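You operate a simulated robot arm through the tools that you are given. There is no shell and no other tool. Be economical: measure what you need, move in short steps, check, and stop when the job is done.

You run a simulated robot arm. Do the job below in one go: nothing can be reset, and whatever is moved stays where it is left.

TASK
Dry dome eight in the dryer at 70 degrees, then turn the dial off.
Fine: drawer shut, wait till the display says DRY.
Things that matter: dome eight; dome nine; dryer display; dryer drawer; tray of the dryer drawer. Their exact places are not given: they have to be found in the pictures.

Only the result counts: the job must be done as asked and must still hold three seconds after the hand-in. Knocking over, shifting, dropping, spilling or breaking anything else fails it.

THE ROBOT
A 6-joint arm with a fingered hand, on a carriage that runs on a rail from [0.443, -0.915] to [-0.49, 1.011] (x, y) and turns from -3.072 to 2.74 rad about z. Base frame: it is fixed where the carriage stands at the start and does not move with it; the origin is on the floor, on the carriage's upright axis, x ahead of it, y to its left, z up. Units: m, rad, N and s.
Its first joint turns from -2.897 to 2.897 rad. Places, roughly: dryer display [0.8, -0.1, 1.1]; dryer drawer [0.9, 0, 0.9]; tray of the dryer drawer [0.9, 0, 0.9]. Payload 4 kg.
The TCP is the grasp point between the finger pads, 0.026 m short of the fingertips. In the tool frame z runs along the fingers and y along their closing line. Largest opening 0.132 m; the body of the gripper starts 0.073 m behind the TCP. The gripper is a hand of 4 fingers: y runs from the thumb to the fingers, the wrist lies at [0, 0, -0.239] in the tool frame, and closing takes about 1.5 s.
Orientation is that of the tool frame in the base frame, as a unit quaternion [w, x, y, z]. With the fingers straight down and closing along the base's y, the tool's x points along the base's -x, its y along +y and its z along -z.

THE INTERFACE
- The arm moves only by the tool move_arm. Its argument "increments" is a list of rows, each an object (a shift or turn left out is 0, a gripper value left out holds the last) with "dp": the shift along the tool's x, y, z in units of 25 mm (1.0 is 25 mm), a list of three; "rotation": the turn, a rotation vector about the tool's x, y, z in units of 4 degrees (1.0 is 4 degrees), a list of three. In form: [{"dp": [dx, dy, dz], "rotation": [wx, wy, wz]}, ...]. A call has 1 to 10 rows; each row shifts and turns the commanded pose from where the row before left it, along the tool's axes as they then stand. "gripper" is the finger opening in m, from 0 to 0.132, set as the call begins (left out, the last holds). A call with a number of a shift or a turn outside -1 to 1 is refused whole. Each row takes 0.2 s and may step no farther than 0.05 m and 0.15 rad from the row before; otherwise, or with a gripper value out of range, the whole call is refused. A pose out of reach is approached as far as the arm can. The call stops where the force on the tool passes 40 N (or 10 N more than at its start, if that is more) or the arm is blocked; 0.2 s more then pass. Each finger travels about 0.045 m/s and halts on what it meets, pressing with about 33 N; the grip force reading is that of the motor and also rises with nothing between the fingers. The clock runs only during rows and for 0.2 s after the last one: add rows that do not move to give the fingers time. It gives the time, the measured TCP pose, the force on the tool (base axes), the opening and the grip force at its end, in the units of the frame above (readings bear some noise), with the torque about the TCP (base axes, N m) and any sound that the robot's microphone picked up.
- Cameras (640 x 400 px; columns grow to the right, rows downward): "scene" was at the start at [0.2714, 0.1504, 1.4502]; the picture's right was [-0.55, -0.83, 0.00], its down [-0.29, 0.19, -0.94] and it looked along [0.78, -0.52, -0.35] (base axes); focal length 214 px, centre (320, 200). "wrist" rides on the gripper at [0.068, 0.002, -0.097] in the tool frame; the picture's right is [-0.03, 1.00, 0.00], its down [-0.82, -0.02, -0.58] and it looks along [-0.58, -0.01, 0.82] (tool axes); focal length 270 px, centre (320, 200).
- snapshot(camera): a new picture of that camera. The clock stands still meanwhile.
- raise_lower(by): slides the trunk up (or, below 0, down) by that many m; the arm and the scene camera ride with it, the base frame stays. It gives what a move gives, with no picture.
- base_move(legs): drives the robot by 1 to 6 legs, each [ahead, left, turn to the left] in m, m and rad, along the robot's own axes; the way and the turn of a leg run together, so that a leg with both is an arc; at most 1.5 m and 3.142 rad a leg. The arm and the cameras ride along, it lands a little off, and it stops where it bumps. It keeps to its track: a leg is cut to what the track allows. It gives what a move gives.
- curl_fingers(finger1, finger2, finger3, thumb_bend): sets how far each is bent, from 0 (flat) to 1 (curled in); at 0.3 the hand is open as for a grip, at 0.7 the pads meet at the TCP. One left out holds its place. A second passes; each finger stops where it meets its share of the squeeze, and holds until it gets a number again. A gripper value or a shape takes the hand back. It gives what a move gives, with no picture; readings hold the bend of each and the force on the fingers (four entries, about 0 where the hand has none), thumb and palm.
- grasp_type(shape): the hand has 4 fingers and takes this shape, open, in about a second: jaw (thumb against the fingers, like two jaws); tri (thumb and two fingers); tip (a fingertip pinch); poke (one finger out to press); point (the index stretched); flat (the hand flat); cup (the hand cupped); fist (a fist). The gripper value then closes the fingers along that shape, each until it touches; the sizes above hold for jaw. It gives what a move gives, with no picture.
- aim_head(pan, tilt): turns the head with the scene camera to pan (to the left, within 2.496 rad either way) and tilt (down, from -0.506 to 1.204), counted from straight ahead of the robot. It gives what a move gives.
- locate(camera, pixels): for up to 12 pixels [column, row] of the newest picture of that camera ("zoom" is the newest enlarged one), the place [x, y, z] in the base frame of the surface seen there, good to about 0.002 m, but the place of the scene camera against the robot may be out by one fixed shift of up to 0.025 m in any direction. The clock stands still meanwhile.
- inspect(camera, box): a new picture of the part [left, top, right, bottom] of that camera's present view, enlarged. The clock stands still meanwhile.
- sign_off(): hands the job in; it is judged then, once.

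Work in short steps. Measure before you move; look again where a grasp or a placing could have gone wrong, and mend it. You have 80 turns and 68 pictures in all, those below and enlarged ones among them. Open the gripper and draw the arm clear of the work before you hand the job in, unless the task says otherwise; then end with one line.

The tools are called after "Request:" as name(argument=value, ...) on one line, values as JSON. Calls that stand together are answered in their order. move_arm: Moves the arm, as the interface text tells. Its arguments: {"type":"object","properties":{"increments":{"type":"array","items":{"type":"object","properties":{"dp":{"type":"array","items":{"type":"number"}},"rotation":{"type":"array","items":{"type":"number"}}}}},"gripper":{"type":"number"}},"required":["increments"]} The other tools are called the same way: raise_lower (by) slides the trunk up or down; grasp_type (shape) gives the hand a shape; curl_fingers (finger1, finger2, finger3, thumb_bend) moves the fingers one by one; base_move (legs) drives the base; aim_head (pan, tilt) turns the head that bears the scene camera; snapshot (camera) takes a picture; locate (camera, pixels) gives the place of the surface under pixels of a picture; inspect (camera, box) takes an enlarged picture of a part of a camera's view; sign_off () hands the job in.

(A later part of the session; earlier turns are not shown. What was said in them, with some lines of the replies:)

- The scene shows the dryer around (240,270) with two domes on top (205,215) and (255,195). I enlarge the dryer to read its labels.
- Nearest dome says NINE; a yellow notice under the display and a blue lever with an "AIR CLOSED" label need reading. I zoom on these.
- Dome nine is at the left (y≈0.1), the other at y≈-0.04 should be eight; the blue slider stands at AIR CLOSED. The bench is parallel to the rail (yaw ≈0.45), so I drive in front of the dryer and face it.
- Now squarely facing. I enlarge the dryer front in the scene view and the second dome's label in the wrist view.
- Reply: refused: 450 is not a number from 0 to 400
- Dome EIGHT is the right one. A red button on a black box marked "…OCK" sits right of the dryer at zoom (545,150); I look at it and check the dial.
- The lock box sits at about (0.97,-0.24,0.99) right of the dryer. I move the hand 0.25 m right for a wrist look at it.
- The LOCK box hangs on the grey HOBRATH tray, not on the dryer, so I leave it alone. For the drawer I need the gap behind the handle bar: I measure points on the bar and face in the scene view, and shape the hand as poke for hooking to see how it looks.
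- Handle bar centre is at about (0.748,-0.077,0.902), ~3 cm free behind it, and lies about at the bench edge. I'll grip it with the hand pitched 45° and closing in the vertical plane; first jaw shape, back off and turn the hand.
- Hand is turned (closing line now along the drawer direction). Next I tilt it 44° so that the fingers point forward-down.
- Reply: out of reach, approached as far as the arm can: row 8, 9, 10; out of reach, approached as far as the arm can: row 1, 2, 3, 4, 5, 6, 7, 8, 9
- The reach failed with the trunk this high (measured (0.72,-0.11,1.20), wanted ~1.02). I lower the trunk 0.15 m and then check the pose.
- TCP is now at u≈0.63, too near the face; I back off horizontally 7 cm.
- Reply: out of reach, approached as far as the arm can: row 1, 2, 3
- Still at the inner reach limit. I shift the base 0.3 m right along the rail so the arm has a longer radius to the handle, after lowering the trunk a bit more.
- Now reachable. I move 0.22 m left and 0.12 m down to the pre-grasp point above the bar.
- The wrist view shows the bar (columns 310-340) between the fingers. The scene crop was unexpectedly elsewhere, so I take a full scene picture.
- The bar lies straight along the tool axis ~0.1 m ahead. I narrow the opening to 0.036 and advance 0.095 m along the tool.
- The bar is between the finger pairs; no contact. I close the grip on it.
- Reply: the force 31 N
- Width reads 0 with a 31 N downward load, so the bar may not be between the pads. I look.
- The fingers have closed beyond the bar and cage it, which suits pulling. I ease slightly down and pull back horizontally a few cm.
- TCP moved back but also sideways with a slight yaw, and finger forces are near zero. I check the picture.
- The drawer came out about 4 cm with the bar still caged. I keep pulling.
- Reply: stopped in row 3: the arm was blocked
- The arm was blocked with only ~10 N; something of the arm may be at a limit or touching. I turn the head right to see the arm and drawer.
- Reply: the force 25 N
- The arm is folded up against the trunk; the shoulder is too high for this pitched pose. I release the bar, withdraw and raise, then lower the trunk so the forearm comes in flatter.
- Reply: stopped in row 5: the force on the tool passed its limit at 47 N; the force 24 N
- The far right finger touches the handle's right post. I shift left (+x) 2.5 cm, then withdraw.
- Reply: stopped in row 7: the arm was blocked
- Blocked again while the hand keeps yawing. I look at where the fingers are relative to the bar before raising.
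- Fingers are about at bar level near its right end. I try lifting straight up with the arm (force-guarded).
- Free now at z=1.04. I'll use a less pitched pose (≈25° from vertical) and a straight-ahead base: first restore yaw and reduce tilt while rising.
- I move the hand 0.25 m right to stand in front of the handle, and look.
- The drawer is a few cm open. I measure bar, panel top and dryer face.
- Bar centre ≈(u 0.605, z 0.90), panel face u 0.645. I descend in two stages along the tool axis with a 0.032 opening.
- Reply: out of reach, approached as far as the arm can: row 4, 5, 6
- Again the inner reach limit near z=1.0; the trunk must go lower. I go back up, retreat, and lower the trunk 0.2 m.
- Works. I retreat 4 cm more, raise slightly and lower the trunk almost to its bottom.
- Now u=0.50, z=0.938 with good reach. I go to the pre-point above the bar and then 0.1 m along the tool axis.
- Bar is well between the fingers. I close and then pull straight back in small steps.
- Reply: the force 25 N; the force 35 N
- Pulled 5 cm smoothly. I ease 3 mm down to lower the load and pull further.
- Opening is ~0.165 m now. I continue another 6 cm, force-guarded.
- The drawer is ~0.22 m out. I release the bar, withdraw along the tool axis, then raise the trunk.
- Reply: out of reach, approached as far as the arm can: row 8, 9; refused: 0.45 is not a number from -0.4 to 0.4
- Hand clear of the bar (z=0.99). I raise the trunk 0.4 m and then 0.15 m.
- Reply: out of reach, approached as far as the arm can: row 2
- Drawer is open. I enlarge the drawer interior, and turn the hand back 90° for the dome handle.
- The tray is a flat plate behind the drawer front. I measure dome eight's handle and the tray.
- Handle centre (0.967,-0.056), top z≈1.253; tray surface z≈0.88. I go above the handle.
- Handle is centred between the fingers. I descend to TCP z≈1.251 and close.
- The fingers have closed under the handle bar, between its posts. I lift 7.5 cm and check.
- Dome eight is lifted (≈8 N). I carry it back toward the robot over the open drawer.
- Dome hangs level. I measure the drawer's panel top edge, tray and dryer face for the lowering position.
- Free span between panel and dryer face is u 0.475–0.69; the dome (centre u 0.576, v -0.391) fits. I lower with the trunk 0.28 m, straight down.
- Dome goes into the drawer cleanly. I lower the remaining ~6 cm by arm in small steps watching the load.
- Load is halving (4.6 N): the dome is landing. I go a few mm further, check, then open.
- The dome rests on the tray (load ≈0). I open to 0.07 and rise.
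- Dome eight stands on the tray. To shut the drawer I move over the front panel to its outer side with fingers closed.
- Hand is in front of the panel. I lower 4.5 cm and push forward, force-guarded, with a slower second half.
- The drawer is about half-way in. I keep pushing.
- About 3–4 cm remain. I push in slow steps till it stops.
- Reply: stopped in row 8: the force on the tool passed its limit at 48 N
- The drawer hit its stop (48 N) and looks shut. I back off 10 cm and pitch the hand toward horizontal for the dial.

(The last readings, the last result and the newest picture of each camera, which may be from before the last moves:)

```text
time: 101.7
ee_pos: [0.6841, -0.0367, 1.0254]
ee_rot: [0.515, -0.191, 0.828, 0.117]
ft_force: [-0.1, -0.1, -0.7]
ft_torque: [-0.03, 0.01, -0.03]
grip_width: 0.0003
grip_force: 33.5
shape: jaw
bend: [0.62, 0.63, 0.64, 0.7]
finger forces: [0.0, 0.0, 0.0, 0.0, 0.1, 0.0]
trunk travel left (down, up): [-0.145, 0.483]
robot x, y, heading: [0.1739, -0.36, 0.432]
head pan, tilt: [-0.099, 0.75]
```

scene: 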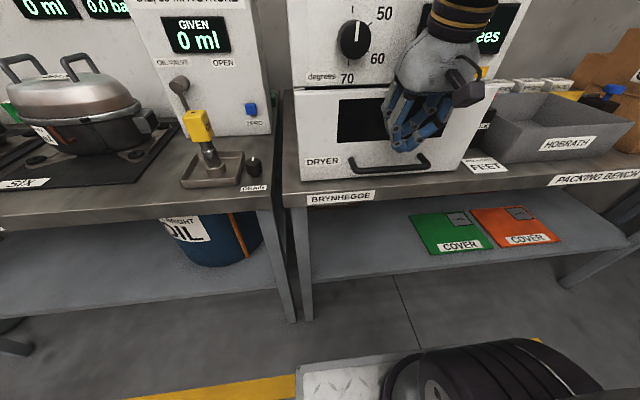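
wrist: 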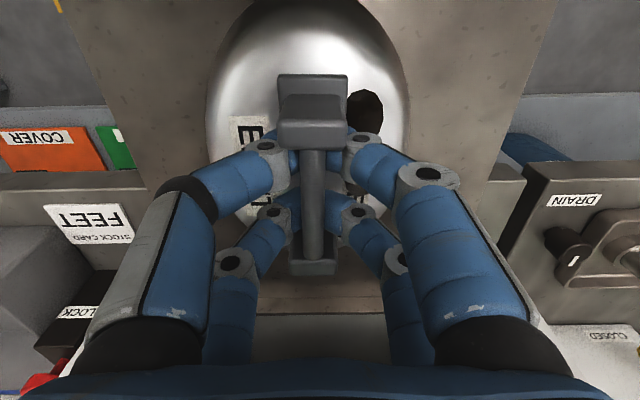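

Works well: pitch now 63°. I continue to horizontal, rising to the dial height and backing a little.

Request:
move_arm(increments=[{"dp": [-0.4, 0.2, -0.4], "rotation": [0, -1, 0]}, {"dp": [-0.4, 0.2, -0.4], "rotation": [0, -1, 0]}, {"dp": [-0.4, 0.2, -0.4], "rotation": [0, -1, 0]}, {"dp": [-0.5, 0.2, -0.4], "rotation": [0, -1, 0]}, {"dp": [-0.5, 0.2, -0.4], "rotation": [0, -1, 0]}, {"dp": [-0.5, 0.2, -0.4], "rotation": [0, -1, 0]}, {"dp": [-0.5, 0, -0.4], "rotation": [0, -0.7, 0]}], gripper=0.08)

Request:
snapshot(camera="wrist")

Request:
snapshot(camera="scene")

```text
time: 103.3
ee_pos: [0.6302, -0.034, 1.122]
ee_rot: [0.691, -0.154, 0.688, 0.161]
ft_force: [0.2, -0.7, 0.2]
ft_torque: [-0.02, -0.03, -0.01]
grip_width: 0.0797
grip_force: 0.0
shape: jaw
bend: [0.71, 0.71, 0.71, 0.7]
finger forces: [0.0, 0.1, 0.0, 0.0, 0.1, 0.1]
trunk travel left (down, up): [-0.145, 0.483]
robot x, y, heading: [0.1756, -0.3632, 0.429]
head pan, tilt: [-0.099, 0.75]
```

```text
15 pictures are left
```

wrist: 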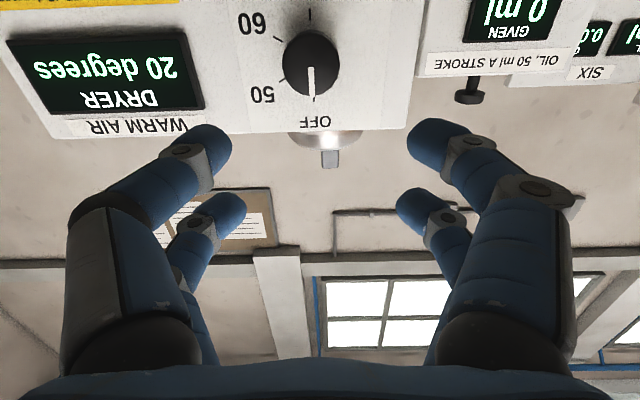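

```text
14 pictures are left
```

scene: 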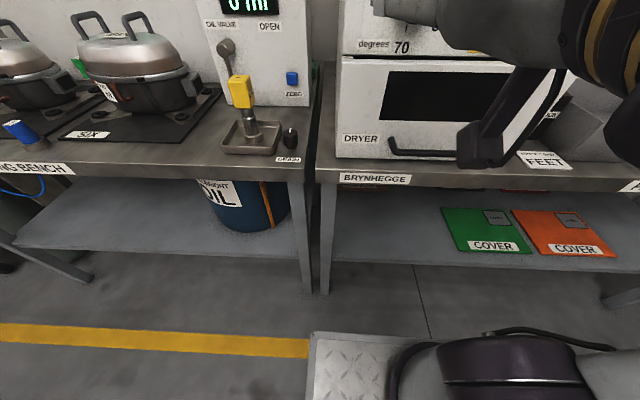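

The dial is seen squarely (upside down): OFF at the pointer, ticks 50 and 60 at the left and one at the opposite side (70, 180° away). I locate the knob.

Request:
locate(camera="wrist", pixels=[[310, 67], [284, 63], [336, 63], [309, 36], [311, 94], [310, 15], [350, 100], [300, 50]])

```text
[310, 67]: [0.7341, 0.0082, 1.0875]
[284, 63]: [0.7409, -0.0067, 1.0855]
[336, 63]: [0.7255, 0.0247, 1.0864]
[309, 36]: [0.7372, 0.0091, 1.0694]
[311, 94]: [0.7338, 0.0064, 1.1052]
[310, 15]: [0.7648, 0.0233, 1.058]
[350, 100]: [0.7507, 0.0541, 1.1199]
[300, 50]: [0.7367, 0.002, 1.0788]
```

Knob centre (0.734,0.008,1.087), radius ~1.75 cm, face u≈0.698; tool axis is exactly normal to it. I roll the hand -90° in free air and align with the knob axis.

Request:
move_arm(increments=[{"dp": [0.7, -0.14, 0]}, {"dp": [0.7, -0.13, 0]}, {"rotation": [0, 0, -1]}, {"rotation": [0, 0, -1]}, {"rotation": [0, 0, -1]}, {"rotation": [0, 0, -1]}, {"rotation": [0, 0, -1]}, {"rotation": [0, 0, -1]}, {"rotation": [0, 0, -1]}, {"rotation": [0, 0, -1]}], gripper=0.06)

Request:
move_arm(increments=[{"rotation": [0, 0, -1]}, {"rotation": [0, 0, -1]}, {"rotation": [0, 0, -1]}, {"rotation": [0, 0, -1]}, {"rotation": [0, 0, -1]}, {"rotation": [0, 0, -1]}, {"rotation": [0, 0, -1]}, {"rotation": [0, 0, -1]}, {"rotation": [0, 0, -1]}, {"rotation": [0, 0, -1]}])

Request:
move_arm(increments=[{"rotation": [0, 0, -1]}, {"rotation": [0, 0, -1]}, {"rotation": [0, 0, -1]}, {"rotation": [0, 0, -1]}, {"rotation": [0, 0, -0.5]}])

Request:
snapshot(camera="wrist")

```text
time: 105.5
ee_pos: [0.6267, -0.0278, 1.124]
ee_rot: [0.709, -0.337, 0.619, -0.033]
ft_force: [0.5, 1.3, 0.5]
ft_torque: [-0.02, -0.04, 0.0]
grip_width: 0.0607
grip_force: 0.0
shape: jaw
bend: [0.73, 0.73, 0.73, 0.7]
finger forces: [0.0, 0.1, 0.0, 0.0, 0.0, 0.0]
out of reach, approached as far as the arm can: row 1, 2
trunk travel left (down, up): [-0.145, 0.483]
robot x, y, heading: [0.172, -0.3606, 0.435]
head pan, tilt: [-0.099, 0.75]
```

```text
time: 107.7
ee_pos: [0.6274, -0.0268, 1.1221]
ee_rot: [0.654, -0.529, 0.466, -0.274]
ft_force: [0.2, -0.5, -0.3]
ft_torque: [0.0, 0.02, 0.02]
grip_width: 0.0604
grip_force: 0.0
shape: jaw
bend: [0.73, 0.73, 0.73, 0.7]
finger forces: [0.1, 0.0, 0.0, 0.1, 0.0, 0.1]
trunk travel left (down, up): [-0.145, 0.483]
robot x, y, heading: [0.1724, -0.3604, 0.435]
head pan, tilt: [-0.099, 0.75]
```

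```text
time: 108.9
ee_pos: [0.6268, -0.0283, 1.1217]
ee_rot: [0.603, -0.595, 0.377, -0.374]
ft_force: [-1.3, 0.0, 1.9]
ft_torque: [0.03, 0.03, 0.0]
grip_width: 0.0606
grip_force: 0.1
shape: jaw
bend: [0.73, 0.73, 0.73, 0.7]
finger forces: [0.1, 0.1, 0.0, 0.0, 0.1, 0.0]
trunk travel left (down, up): [-0.145, 0.483]
robot x, y, heading: [0.1753, -0.363, 0.436]
head pan, tilt: [-0.099, 0.75]
```

```text
13 pictures are left
```

wrist: 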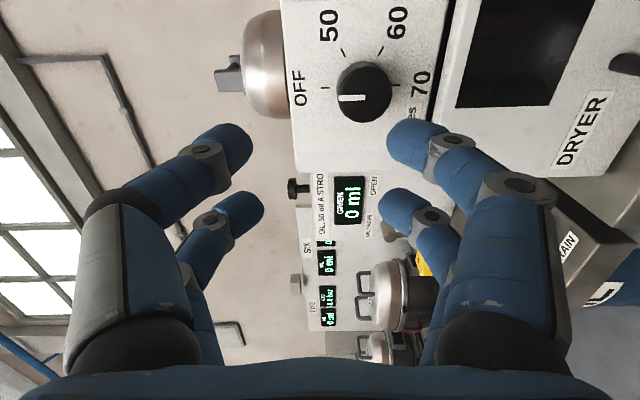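

The hand is rolled -90° and the knob (363,92) is in view. I advance 5 cm and re-align with the knob axis.

Request:
move_arm(increments=[{"dp": [0, 0, 1]}, {"dp": [0, 0, 1]}, {"dp": [0, 0, 0]}])

```text
time: 109.7
ee_pos: [0.6703, -0.0017, 1.1208]
ee_rot: [0.601, -0.598, 0.372, -0.377]
ft_force: [0.6, -0.7, -0.3]
ft_torque: [-0.01, -0.01, 0.01]
grip_width: 0.0605
grip_force: 0.1
shape: jaw
bend: [0.73, 0.73, 0.73, 0.7]
finger forces: [0.1, 0.0, 0.0, 0.0, 0.1, 0.0]
trunk travel left (down, up): [-0.145, 0.483]
robot x, y, heading: [0.1719, -0.3625, 0.434]
head pan, tilt: [-0.099, 0.75]
```

Request:
move_arm(increments=[{"dp": [0.37, 0.67, 0]}, {"dp": [0.37, 0.67, 0]}, {}])

Request:
snapshot(camera="wrist")

```text
time: 110.5
ee_pos: [0.677, -0.0055, 1.1174]
ee_rot: [0.601, -0.597, 0.374, -0.377]
ft_force: [0.4, -0.7, -0.7]
ft_torque: [-0.04, -0.01, 0.02]
grip_width: 0.0605
grip_force: 0.0
shape: jaw
bend: [0.73, 0.73, 0.73, 0.7]
finger forces: [0.0, 0.0, 0.1, 0.0, 0.0, 0.0]
out of reach, approached as far as the arm can: row 1, 2
trunk travel left (down, up): [-0.145, 0.483]
robot x, y, heading: [0.1732, -0.3611, 0.431]
head pan, tilt: [-0.099, 0.75]
```

```text
12 pictures are left
```

wrist: 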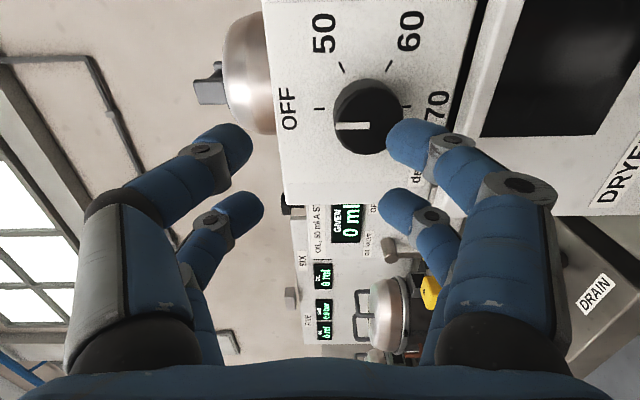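

Height is limited by arm reach, so I lower the trunk 3 cm, then correct sideways.

Request:
raise_lower(by=-0.06)

Request:
move_arm(increments=[{"dp": [0.2, 0, 0]}, {}])

```text
time: 111.5
ee_pos: [0.6761, -0.0062, 1.058]
ee_rot: [0.601, -0.597, 0.374, -0.377]
ft_force: [0.4, -0.8, -1.0]
ft_torque: [-0.01, -0.04, -0.01]
grip_width: 0.0606
grip_force: 0.1
shape: jaw
bend: [0.73, 0.73, 0.73, 0.7]
finger forces: [0.0, 0.0, 0.0, 0.1, 0.0, 0.0]
trunk travel left (down, up): [-0.085, 0.543]
robot x, y, heading: [0.1747, -0.3619, 0.433]
head pan, tilt: [-0.099, 0.75]
```

```text
time: 112.1
ee_pos: [0.6787, -0.0113, 1.0566]
ee_rot: [0.601, -0.597, 0.373, -0.378]
ft_force: [0.5, 0.4, -0.1]
ft_torque: [0.01, -0.01, -0.04]
grip_width: 0.0606
grip_force: 0.1
shape: jaw
bend: [0.73, 0.73, 0.73, 0.7]
finger forces: [0.0, 0.1, 0.0, 0.1, 0.0, 0.0]
trunk travel left (down, up): [-0.085, 0.543]
robot x, y, heading: [0.1764, -0.3631, 0.433]
head pan, tilt: [-0.099, 0.75]
```

Now I raise 3 cm and align; then advance onto the knob (0.058 m).

Request:
move_arm(increments=[{"dp": [0.12, -0.61, 0]}, {"dp": [0.12, -0.61, 0]}, {}])

Request:
snapshot(camera="wrist")

Request:
locate(camera="wrist", pixels=[[366, 115], [345, 118], [366, 85], [366, 150]])

```text
time: 112.9
ee_pos: [0.6811, -0.0159, 1.0892]
ee_rot: [0.601, -0.598, 0.373, -0.377]
ft_force: [-0.4, -0.3, 0.8]
ft_torque: [-0.02, -0.01, 0.0]
grip_width: 0.0603
grip_force: 0.1
shape: jaw
bend: [0.73, 0.73, 0.73, 0.7]
finger forces: [0.0, 0.1, 0.0, 0.0, 0.0, 0.0]
trunk travel left (down, up): [-0.085, 0.543]
robot x, y, heading: [0.1745, -0.3574, 0.432]
head pan, tilt: [-0.099, 0.75]
```

```text
11 pictures are left
```

wrist: 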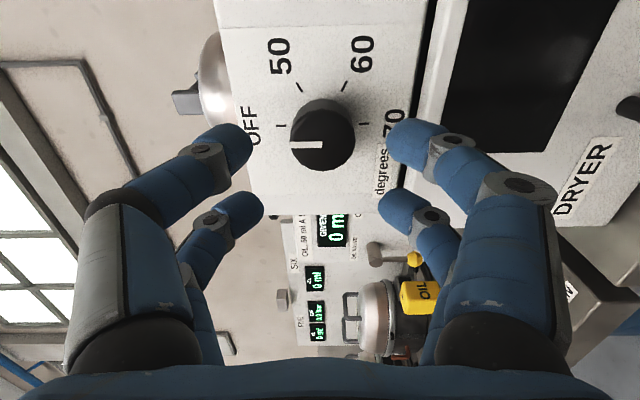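

```text
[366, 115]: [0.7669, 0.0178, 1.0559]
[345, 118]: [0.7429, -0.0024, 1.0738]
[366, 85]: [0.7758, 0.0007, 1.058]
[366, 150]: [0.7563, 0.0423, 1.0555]
```

Knob is centred on the tool axis (v -0.311, z 1.089). I advance 0.058 m, close on it, and turn the first 40° clockwise.

Request:
move_arm(increments=[{"dp": [0, 0, 0.8]}, {"dp": [0, 0, 0.8]}, {"dp": [0, 0, 0.7]}])

Request:
move_arm(increments=[{}, {}, {}, {}, {}], gripper=0.0)

Request:
move_arm(increments=[{"rotation": [0, 0, 1]}, {"rotation": [0, 0, 1]}, {"rotation": [0, 0, 1]}, {"rotation": [0, 0, 1]}, {"rotation": [0, 0, 1]}, {"rotation": [0, 0, 1]}, {"rotation": [0, 0, 1]}, {"rotation": [0, 0, 1]}, {"rotation": [0, 0, 1]}, {"rotation": [0, 0, 1]}])

Request:
snapshot(camera="wrist")

```text
time: 113.7
ee_pos: [0.7331, 0.0087, 1.0889]
ee_rot: [0.601, -0.598, 0.373, -0.377]
ft_force: [0.0, 0.6, -0.3]
ft_torque: [-0.01, -0.02, -0.01]
grip_width: 0.0606
grip_force: 0.1
shape: jaw
bend: [0.73, 0.73, 0.73, 0.7]
finger forces: [0.0, 0.1, 0.0, 0.1, 0.0, 0.1]
trunk travel left (down, up): [-0.085, 0.543]
robot x, y, heading: [0.1745, -0.3662, 0.433]
head pan, tilt: [-0.099, 0.75]
```

```text
time: 114.9
ee_pos: [0.7323, 0.0092, 1.0882]
ee_rot: [0.601, -0.597, 0.374, -0.377]
ft_force: [7.4, 5.5, -0.8]
ft_torque: [-0.02, 0.03, 0.03]
grip_width: 0.0186
grip_force: 32.9
shape: jaw
bend: [0.73, 0.73, 0.73, 0.7]
finger forces: [30.7, 31.1, 27.5, 0.0, 26.3, 0.1]
trunk travel left (down, up): [-0.085, 0.543]
robot x, y, heading: [0.1769, -0.3603, 0.431]
head pan, tilt: [-0.099, 0.75]
```

```text
time: 117.1
ee_pos: [0.7327, 0.008, 1.0885]
ee_rot: [0.694, -0.434, 0.556, -0.147]
ft_force: [2.4, 2.5, 9.9]
ft_torque: [0.04, -0.15, 0.02]
grip_width: 0.0185
grip_force: 33.2
shape: jaw
bend: [0.73, 0.73, 0.73, 0.7]
finger forces: [30.3, 32.4, 32.5, 0.0, 28.4, 0.1]
trunk travel left (down, up): [-0.085, 0.543]
robot x, y, heading: [0.1747, -0.363, 0.433]
head pan, tilt: [-0.099, 0.75]
```

```text
10 pictures are left
```

wrist: 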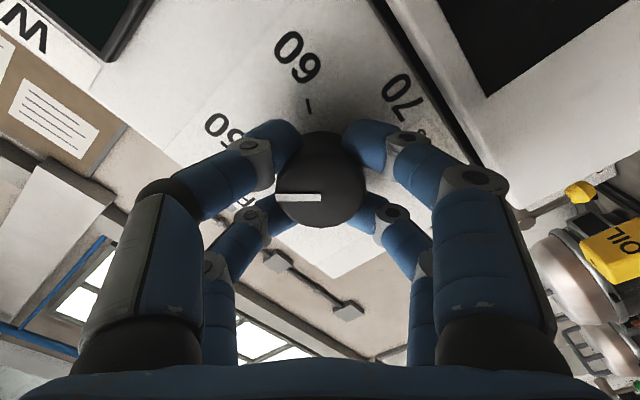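

The pointer turned with the hand. I turn the remaining 140°.

Request:
move_arm(increments=[{"rotation": [0, 0, 1]}, {"rotation": [0, 0, 1]}, {"rotation": [0, 0, 1]}, {"rotation": [0, 0, 1]}, {"rotation": [0, 0, 1]}, {"rotation": [0, 0, 1]}, {"rotation": [0, 0, 1]}, {"rotation": [0, 0, 1]}, {"rotation": [0, 0, 1]}, {"rotation": [0, 0, 1]}])

Request:
move_arm(increments=[{"rotation": [0, 0, 1]}, {"rotation": [0, 0, 1]}, {"rotation": [0, 0, 1]}, {"rotation": [0, 0, 1]}, {"rotation": [0, 0, 1]}, {"rotation": [0, 0, 1]}, {"rotation": [0, 0, 1]}, {"rotation": [0, 0, 1]}, {"rotation": [0, 0, 1]}, {"rotation": [0, 0, 1]}])

Request:
move_arm(increments=[{"rotation": [0, 0, 1]}, {"rotation": [0, 0, 1]}, {"rotation": [0, 0, 1]}, {"rotation": [0, 0, 1]}, {"rotation": [0, 0, 1]}, {"rotation": [0, 0, 1]}, {"rotation": [0, 0, 1]}, {"rotation": [0, 0, 1]}, {"rotation": [0, 0, 1]}, {"rotation": [0, 0, 1]}])

Request:
move_arm(increments=[{"rotation": [0, 0, 1]}, {"rotation": [0, 0, 1]}, {"rotation": [0, 0, 1]}, {"rotation": [0, 0, 1]}, {"rotation": [0, 0, 1]}])

Request:
snapshot(camera="wrist")

```text
time: 119.3
ee_pos: [0.7343, 0.0089, 1.0887]
ee_rot: [0.703, -0.217, 0.67, 0.099]
ft_force: [2.5, 0.9, 13.2]
ft_torque: [0.14, -0.25, -0.06]
grip_width: 0.0186
grip_force: 33.0
shape: jaw
bend: [0.73, 0.73, 0.72, 0.7]
finger forces: [31.7, 35.6, 33.2, 0.1, 27.6, 0.1]
trunk travel left (down, up): [-0.085, 0.543]
robot x, y, heading: [0.1763, -0.362, 0.431]
head pan, tilt: [-0.099, 0.75]
```

```text
time: 121.5
ee_pos: [0.7329, 0.0074, 1.0886]
ee_rot: [0.627, 0.026, 0.704, 0.333]
ft_force: [14.0, -4.0, 9.2]
ft_torque: [0.04, -0.11, -0.25]
grip_width: 0.0181
grip_force: 32.7
shape: jaw
bend: [0.73, 0.73, 0.72, 0.7]
finger forces: [31.3, 34.4, 33.4, 0.1, 27.1, 0.0]
trunk travel left (down, up): [-0.085, 0.543]
robot x, y, heading: [0.1763, -0.3582, 0.436]
head pan, tilt: [-0.099, 0.75]
```

```text
time: 123.7
ee_pos: [0.7334, 0.0093, 1.0877]
ee_rot: [0.475, 0.265, 0.653, 0.527]
ft_force: [4.5, -11.6, -4.0]
ft_torque: [-0.07, 0.16, -0.37]
grip_width: 0.0187
grip_force: 33.4
shape: jaw
bend: [0.73, 0.73, 0.72, 0.7]
finger forces: [31.1, 34.2, 34.6, 0.1, 29.0, 0.0]
trunk travel left (down, up): [-0.085, 0.543]
robot x, y, heading: [0.1753, -0.3642, 0.431]
head pan, tilt: [-0.099, 0.75]
```

```text
time: 124.9
ee_pos: [0.7331, 0.0081, 1.0887]
ee_rot: [0.377, 0.373, 0.597, 0.601]
ft_force: [-1.3, -11.2, -9.2]
ft_torque: [-0.38, -0.04, -0.15]
grip_width: 0.0186
grip_force: 33.0
shape: jaw
bend: [0.73, 0.73, 0.72, 0.7]
finger forces: [35.2, 32.8, 39.8, 0.0, 30.0, 0.0]
trunk travel left (down, up): [-0.085, 0.543]
robot x, y, heading: [0.176, -0.3605, 0.434]
head pan, tilt: [-0.099, 0.75]
```

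```text
9 pictures are left
```

wrist: 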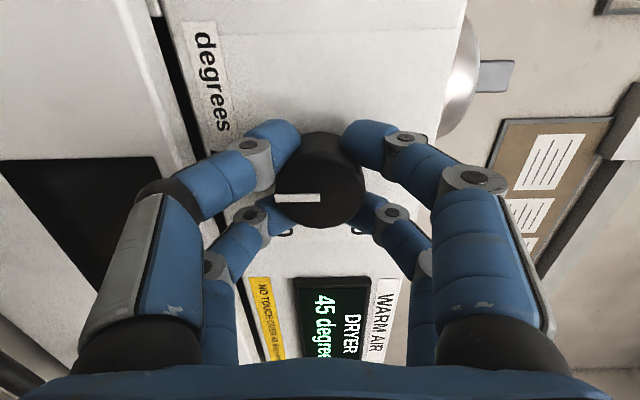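

Pointer is now at 70 and the display, visible from the wrist, reads 45 degrees and climbing. I wait holding the knob, then look.

Request:
move_arm(increments=[{}, {}, {}, {}, {}, {}, {}, {}, {}, {}])

Request:
move_arm(increments=[{}, {}, {}, {}, {}, {}, {}, {}, {}, {}])

Request:
move_arm(increments=[{}, {}, {}, {}, {}, {}, {}, {}, {}, {}])

Request:
inspect(camera="wrist", box=[220, 240, 440, 380])

```text
time: 127.1
ee_pos: [0.7329, 0.0087, 1.0873]
ee_rot: [0.377, 0.373, 0.598, 0.601]
ft_force: [-5.1, -9.7, -10.4]
ft_torque: [-0.37, 0.02, -0.07]
grip_width: 0.0183
grip_force: 33.2
shape: jaw
bend: [0.73, 0.73, 0.72, 0.7]
finger forces: [35.8, 32.1, 39.0, 0.0, 30.8, 0.0]
trunk travel left (down, up): [-0.085, 0.543]
robot x, y, heading: [0.1731, -0.3601, 0.435]
head pan, tilt: [-0.099, 0.75]
```

```text
time: 129.3
ee_pos: [0.733, 0.0078, 1.0874]
ee_rot: [0.377, 0.374, 0.598, 0.601]
ft_force: [-4.5, -8.2, -10.9]
ft_torque: [-0.41, 0.0, -0.05]
grip_width: 0.0187
grip_force: 32.9
shape: jaw
bend: [0.73, 0.73, 0.72, 0.7]
finger forces: [36.0, 31.8, 38.8, 0.0, 30.9, 0.0]
trunk travel left (down, up): [-0.085, 0.543]
robot x, y, heading: [0.1758, -0.3626, 0.433]
head pan, tilt: [-0.099, 0.75]
```

```text
time: 131.5
ee_pos: [0.7331, 0.0092, 1.0877]
ee_rot: [0.378, 0.374, 0.597, 0.601]
ft_force: [-5.0, -9.3, -11.3]
ft_torque: [-0.41, 0.02, -0.08]
grip_width: 0.0186
grip_force: 33.3
shape: jaw
bend: [0.73, 0.73, 0.72, 0.7]
finger forces: [35.9, 31.7, 38.7, 0.1, 31.0, 0.0]
trunk travel left (down, up): [-0.085, 0.543]
robot x, y, heading: [0.1732, -0.3608, 0.436]
head pan, tilt: [-0.099, 0.75]
```

```text
2.86 times, centred on (330, 310) of wrist
```

zoom: 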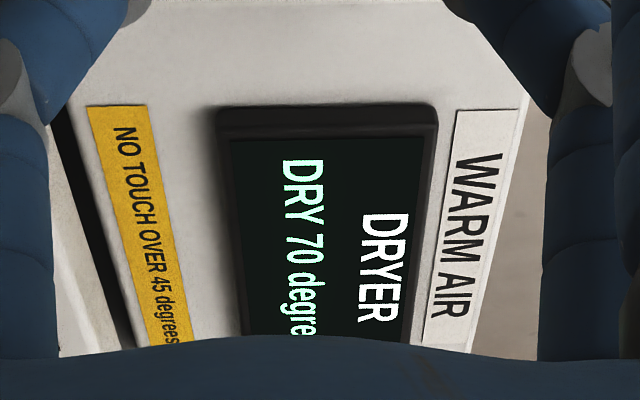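

The display says "DRY 70 degrees". I turn the knob back 180° to OFF.

Request:
move_arm(increments=[{"rotation": [0, 0, -1]}, {"rotation": [0, 0, -1]}, {"rotation": [0, 0, -1]}, {"rotation": [0, 0, -1]}, {"rotation": [0, 0, -1]}, {"rotation": [0, 0, -1]}, {"rotation": [0, 0, -1]}, {"rotation": [0, 0, -1]}, {"rotation": [0, 0, -1]}, {"rotation": [0, 0, -1]}])

Request:
move_arm(increments=[{"rotation": [0, 0, -1]}, {"rotation": [0, 0, -1]}, {"rotation": [0, 0, -1]}, {"rotation": [0, 0, -1]}, {"rotation": [0, 0, -1]}, {"rotation": [0, 0, -1]}, {"rotation": [0, 0, -1]}, {"rotation": [0, 0, -1]}, {"rotation": [0, 0, -1]}, {"rotation": [0, 0, -1]}])

Request:
move_arm(increments=[{"rotation": [0, 0, -1]}, {"rotation": [0, 0, -1]}, {"rotation": [0, 0, -1]}, {"rotation": [0, 0, -1]}, {"rotation": [0, 0, -1]}, {"rotation": [0, 0, -1]}, {"rotation": [0, 0, -1]}, {"rotation": [0, 0, -1]}, {"rotation": [0, 0, -1]}, {"rotation": [0, 0, -1]}])

Request:
move_arm(increments=[{"rotation": [0, 0, -1]}, {"rotation": [0, 0, -1]}, {"rotation": [0, 0, -1]}, {"rotation": [0, 0, -1]}, {"rotation": [0, 0, -1]}, {"rotation": [0, 0, -1]}, {"rotation": [0, 0, -1]}, {"rotation": [0, 0, -1]}, {"rotation": [0, 0, -1]}, {"rotation": [0, 0, -1]}])

Request:
move_arm(increments=[{"rotation": [0, 0, -1]}, {"rotation": [0, 0, -1]}, {"rotation": [0, 0, -1]}, {"rotation": [0, 0, -1]}, {"rotation": [0, 0, -1]}, {}, {}])

Request:
snapshot(camera="wrist")

```text
time: 133.7
ee_pos: [0.7337, 0.0079, 1.0885]
ee_rot: [0.56, 0.148, 0.689, 0.436]
ft_force: [8.8, -6.1, -1.9]
ft_torque: [-0.06, 0.1, -0.12]
grip_width: 0.018
grip_force: 33.0
shape: jaw
bend: [0.73, 0.73, 0.72, 0.7]
finger forces: [33.1, 34.3, 36.4, 0.0, 31.3, 0.0]
trunk travel left (down, up): [-0.085, 0.543]
robot x, y, heading: [0.1713, -0.3576, 0.436]
head pan, tilt: [-0.099, 0.75]
```

```text
time: 135.9
ee_pos: [0.7329, 0.0097, 1.0884]
ee_rot: [0.675, -0.099, 0.697, 0.218]
ft_force: [4.4, -2.4, 3.5]
ft_torque: [-0.03, 0.04, 0.03]
grip_width: 0.0185
grip_force: 33.0
shape: jaw
bend: [0.73, 0.73, 0.72, 0.7]
finger forces: [35.2, 35.1, 35.4, 0.1, 30.8, 0.0]
trunk travel left (down, up): [-0.085, 0.543]
robot x, y, heading: [0.1739, -0.3591, 0.437]
head pan, tilt: [-0.099, 0.75]
```

```text
time: 138.1
ee_pos: [0.7332, 0.0081, 1.0881]
ee_rot: [0.709, -0.331, 0.622, -0.026]
ft_force: [12.3, 9.1, 17.7]
ft_torque: [0.1, -0.31, 0.04]
grip_width: 0.0181
grip_force: 32.2
shape: jaw
bend: [0.73, 0.73, 0.72, 0.7]
finger forces: [31.2, 36.1, 35.3, 0.0, 28.6, 0.0]
trunk travel left (down, up): [-0.085, 0.543]
robot x, y, heading: [0.1776, -0.3614, 0.432]
head pan, tilt: [-0.099, 0.75]
```

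```text
time: 140.3
ee_pos: [0.7332, 0.0089, 1.0892]
ee_rot: [0.657, -0.525, 0.47, -0.267]
ft_force: [8.1, 13.7, 11.5]
ft_torque: [0.06, -0.15, 0.18]
grip_width: 0.0183
grip_force: 33.3
shape: jaw
bend: [0.73, 0.73, 0.72, 0.7]
finger forces: [31.5, 35.3, 34.8, 0.0, 29.8, 0.0]
trunk travel left (down, up): [-0.085, 0.543]
robot x, y, heading: [0.1723, -0.3608, 0.434]
head pan, tilt: [-0.099, 0.75]
```

```text
time: 141.9
ee_pos: [0.7333, 0.0086, 1.0873]
ee_rot: [0.601, -0.598, 0.374, -0.377]
ft_force: [-0.1, 9.8, 8.3]
ft_torque: [-0.01, -0.06, 0.25]
grip_width: 0.018
grip_force: 33.2
shape: jaw
bend: [0.73, 0.73, 0.72, 0.7]
finger forces: [32.8, 35.3, 35.0, 0.0, 30.7, 0.0]
trunk travel left (down, up): [-0.085, 0.543]
robot x, y, heading: [0.1745, -0.3615, 0.435]
head pan, tilt: [-0.099, 0.75]
```

```text
7 pictures are left
```

wrist: 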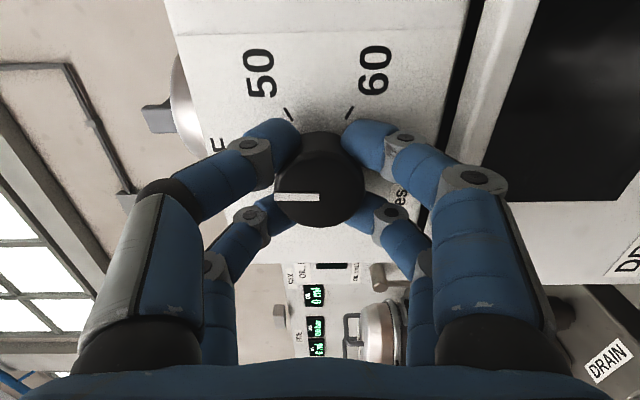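

Pointer is back at OFF. I open the fingers, withdraw straight back, raise the trunk and check display, dial and drawer.

Request:
move_arm(increments=[{}, {}, {}, {}, {"dp": [0, 0, -0.8]}, {"dp": [0, 0, -1]}, {"dp": [0, 0, -0.7]}], gripper=0.06)

Request:
snapshot(camera="wrist")

Request:
raise_lower(by=0.4)

Request:
aim_head(pan=-0.25, tilt=0.7)

Request:
snapshot(camera="scene")

```text
time: 143.5
ee_pos: [0.6769, -0.0193, 1.0871]
ee_rot: [0.601, -0.598, 0.373, -0.377]
ft_force: [0.4, 0.0, 0.6]
ft_torque: [0.02, -0.01, 0.0]
grip_width: 0.0595
grip_force: 0.0
shape: jaw
bend: [0.73, 0.73, 0.73, 0.7]
finger forces: [0.0, 0.0, 0.0, 0.0, 0.0, 0.0]
trunk travel left (down, up): [-0.085, 0.543]
robot x, y, heading: [0.1776, -0.3597, 0.431]
head pan, tilt: [-0.099, 0.75]
```

```text
6 pictures are left
```

wrist: 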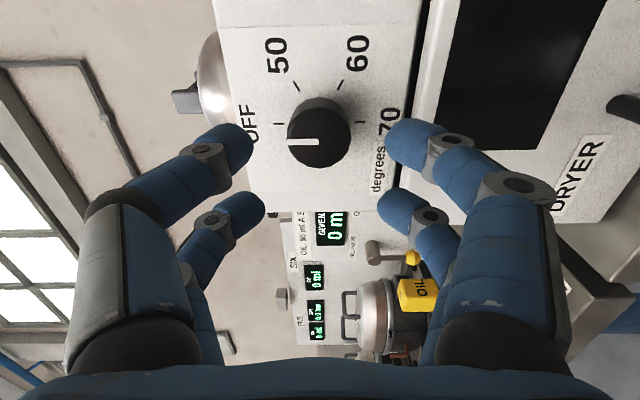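

```text
time: 147.4
ee_pos: [0.6764, -0.0174, 1.4879]
ee_rot: [0.601, -0.597, 0.373, -0.378]
ft_force: [-0.8, -0.1, -0.4]
ft_torque: [-0.01, 0.04, -0.03]
grip_width: 0.0598
grip_force: 0.2
shape: jaw
bend: [0.73, 0.73, 0.73, 0.7]
finger forces: [0.0, 0.0, 0.1, 0.0, 0.0, 0.0]
trunk travel left (down, up): [-0.485, 0.143]
robot x, y, heading: [0.1725, -0.3581, 0.433]
head pan, tilt: [-0.099, 0.75]
```

```text
time: 148.1
ee_pos: [0.6761, -0.0183, 1.4882]
ee_rot: [0.601, -0.598, 0.373, -0.378]
ft_force: [-0.2, 0.1, -0.6]
ft_torque: [0.02, 0.02, 0.0]
grip_width: 0.0592
grip_force: 0.0
shape: jaw
bend: [0.73, 0.73, 0.73, 0.7]
finger forces: [0.1, 0.1, 0.0, 0.0, 0.0, 0.0]
trunk travel left (down, up): [-0.485, 0.143]
robot x, y, heading: [0.1749, -0.3609, 0.433]
head pan, tilt: [-0.25, 0.7]
```

```text
5 pictures are left
```

scene: 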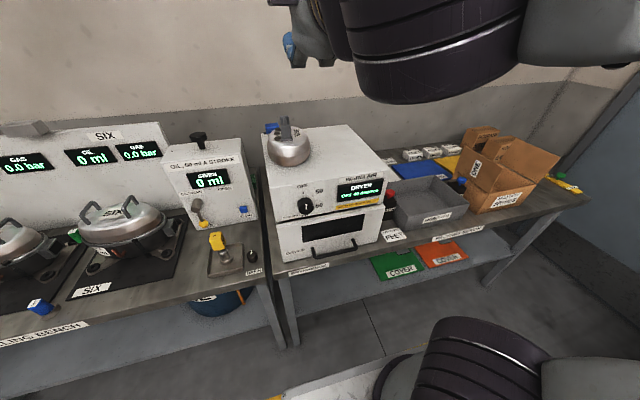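

Drawer shut, dial at OFF, arm high above and clear; I read the display once more.

Request:
inspect(camera="scene", box=[260, 150, 400, 270])

```text
3.33 times, centred on (330, 210) of scene
```

zoom: 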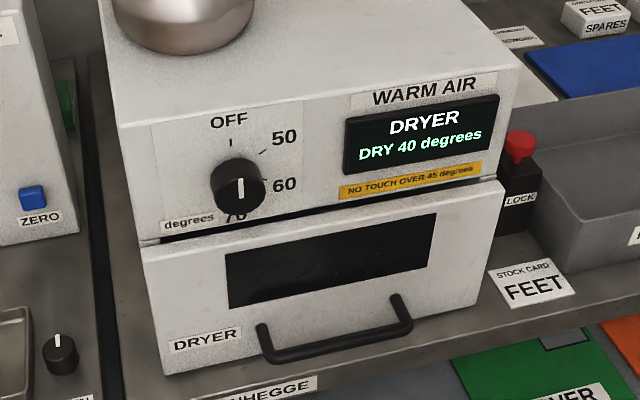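

The display reads "DRY 40 degrees" and is cooling, with the dial at OFF, the drawer shut and the gripper open and clear. I hand the job in.

Request:
sign_off()

```text
The job is handed in.
```

Dome eight was dried at 70 degrees with the drawer shut until the display said DRY. The dial is now off, and dome eight is still in the shut drawer, at 40 degrees and cooling when last read.
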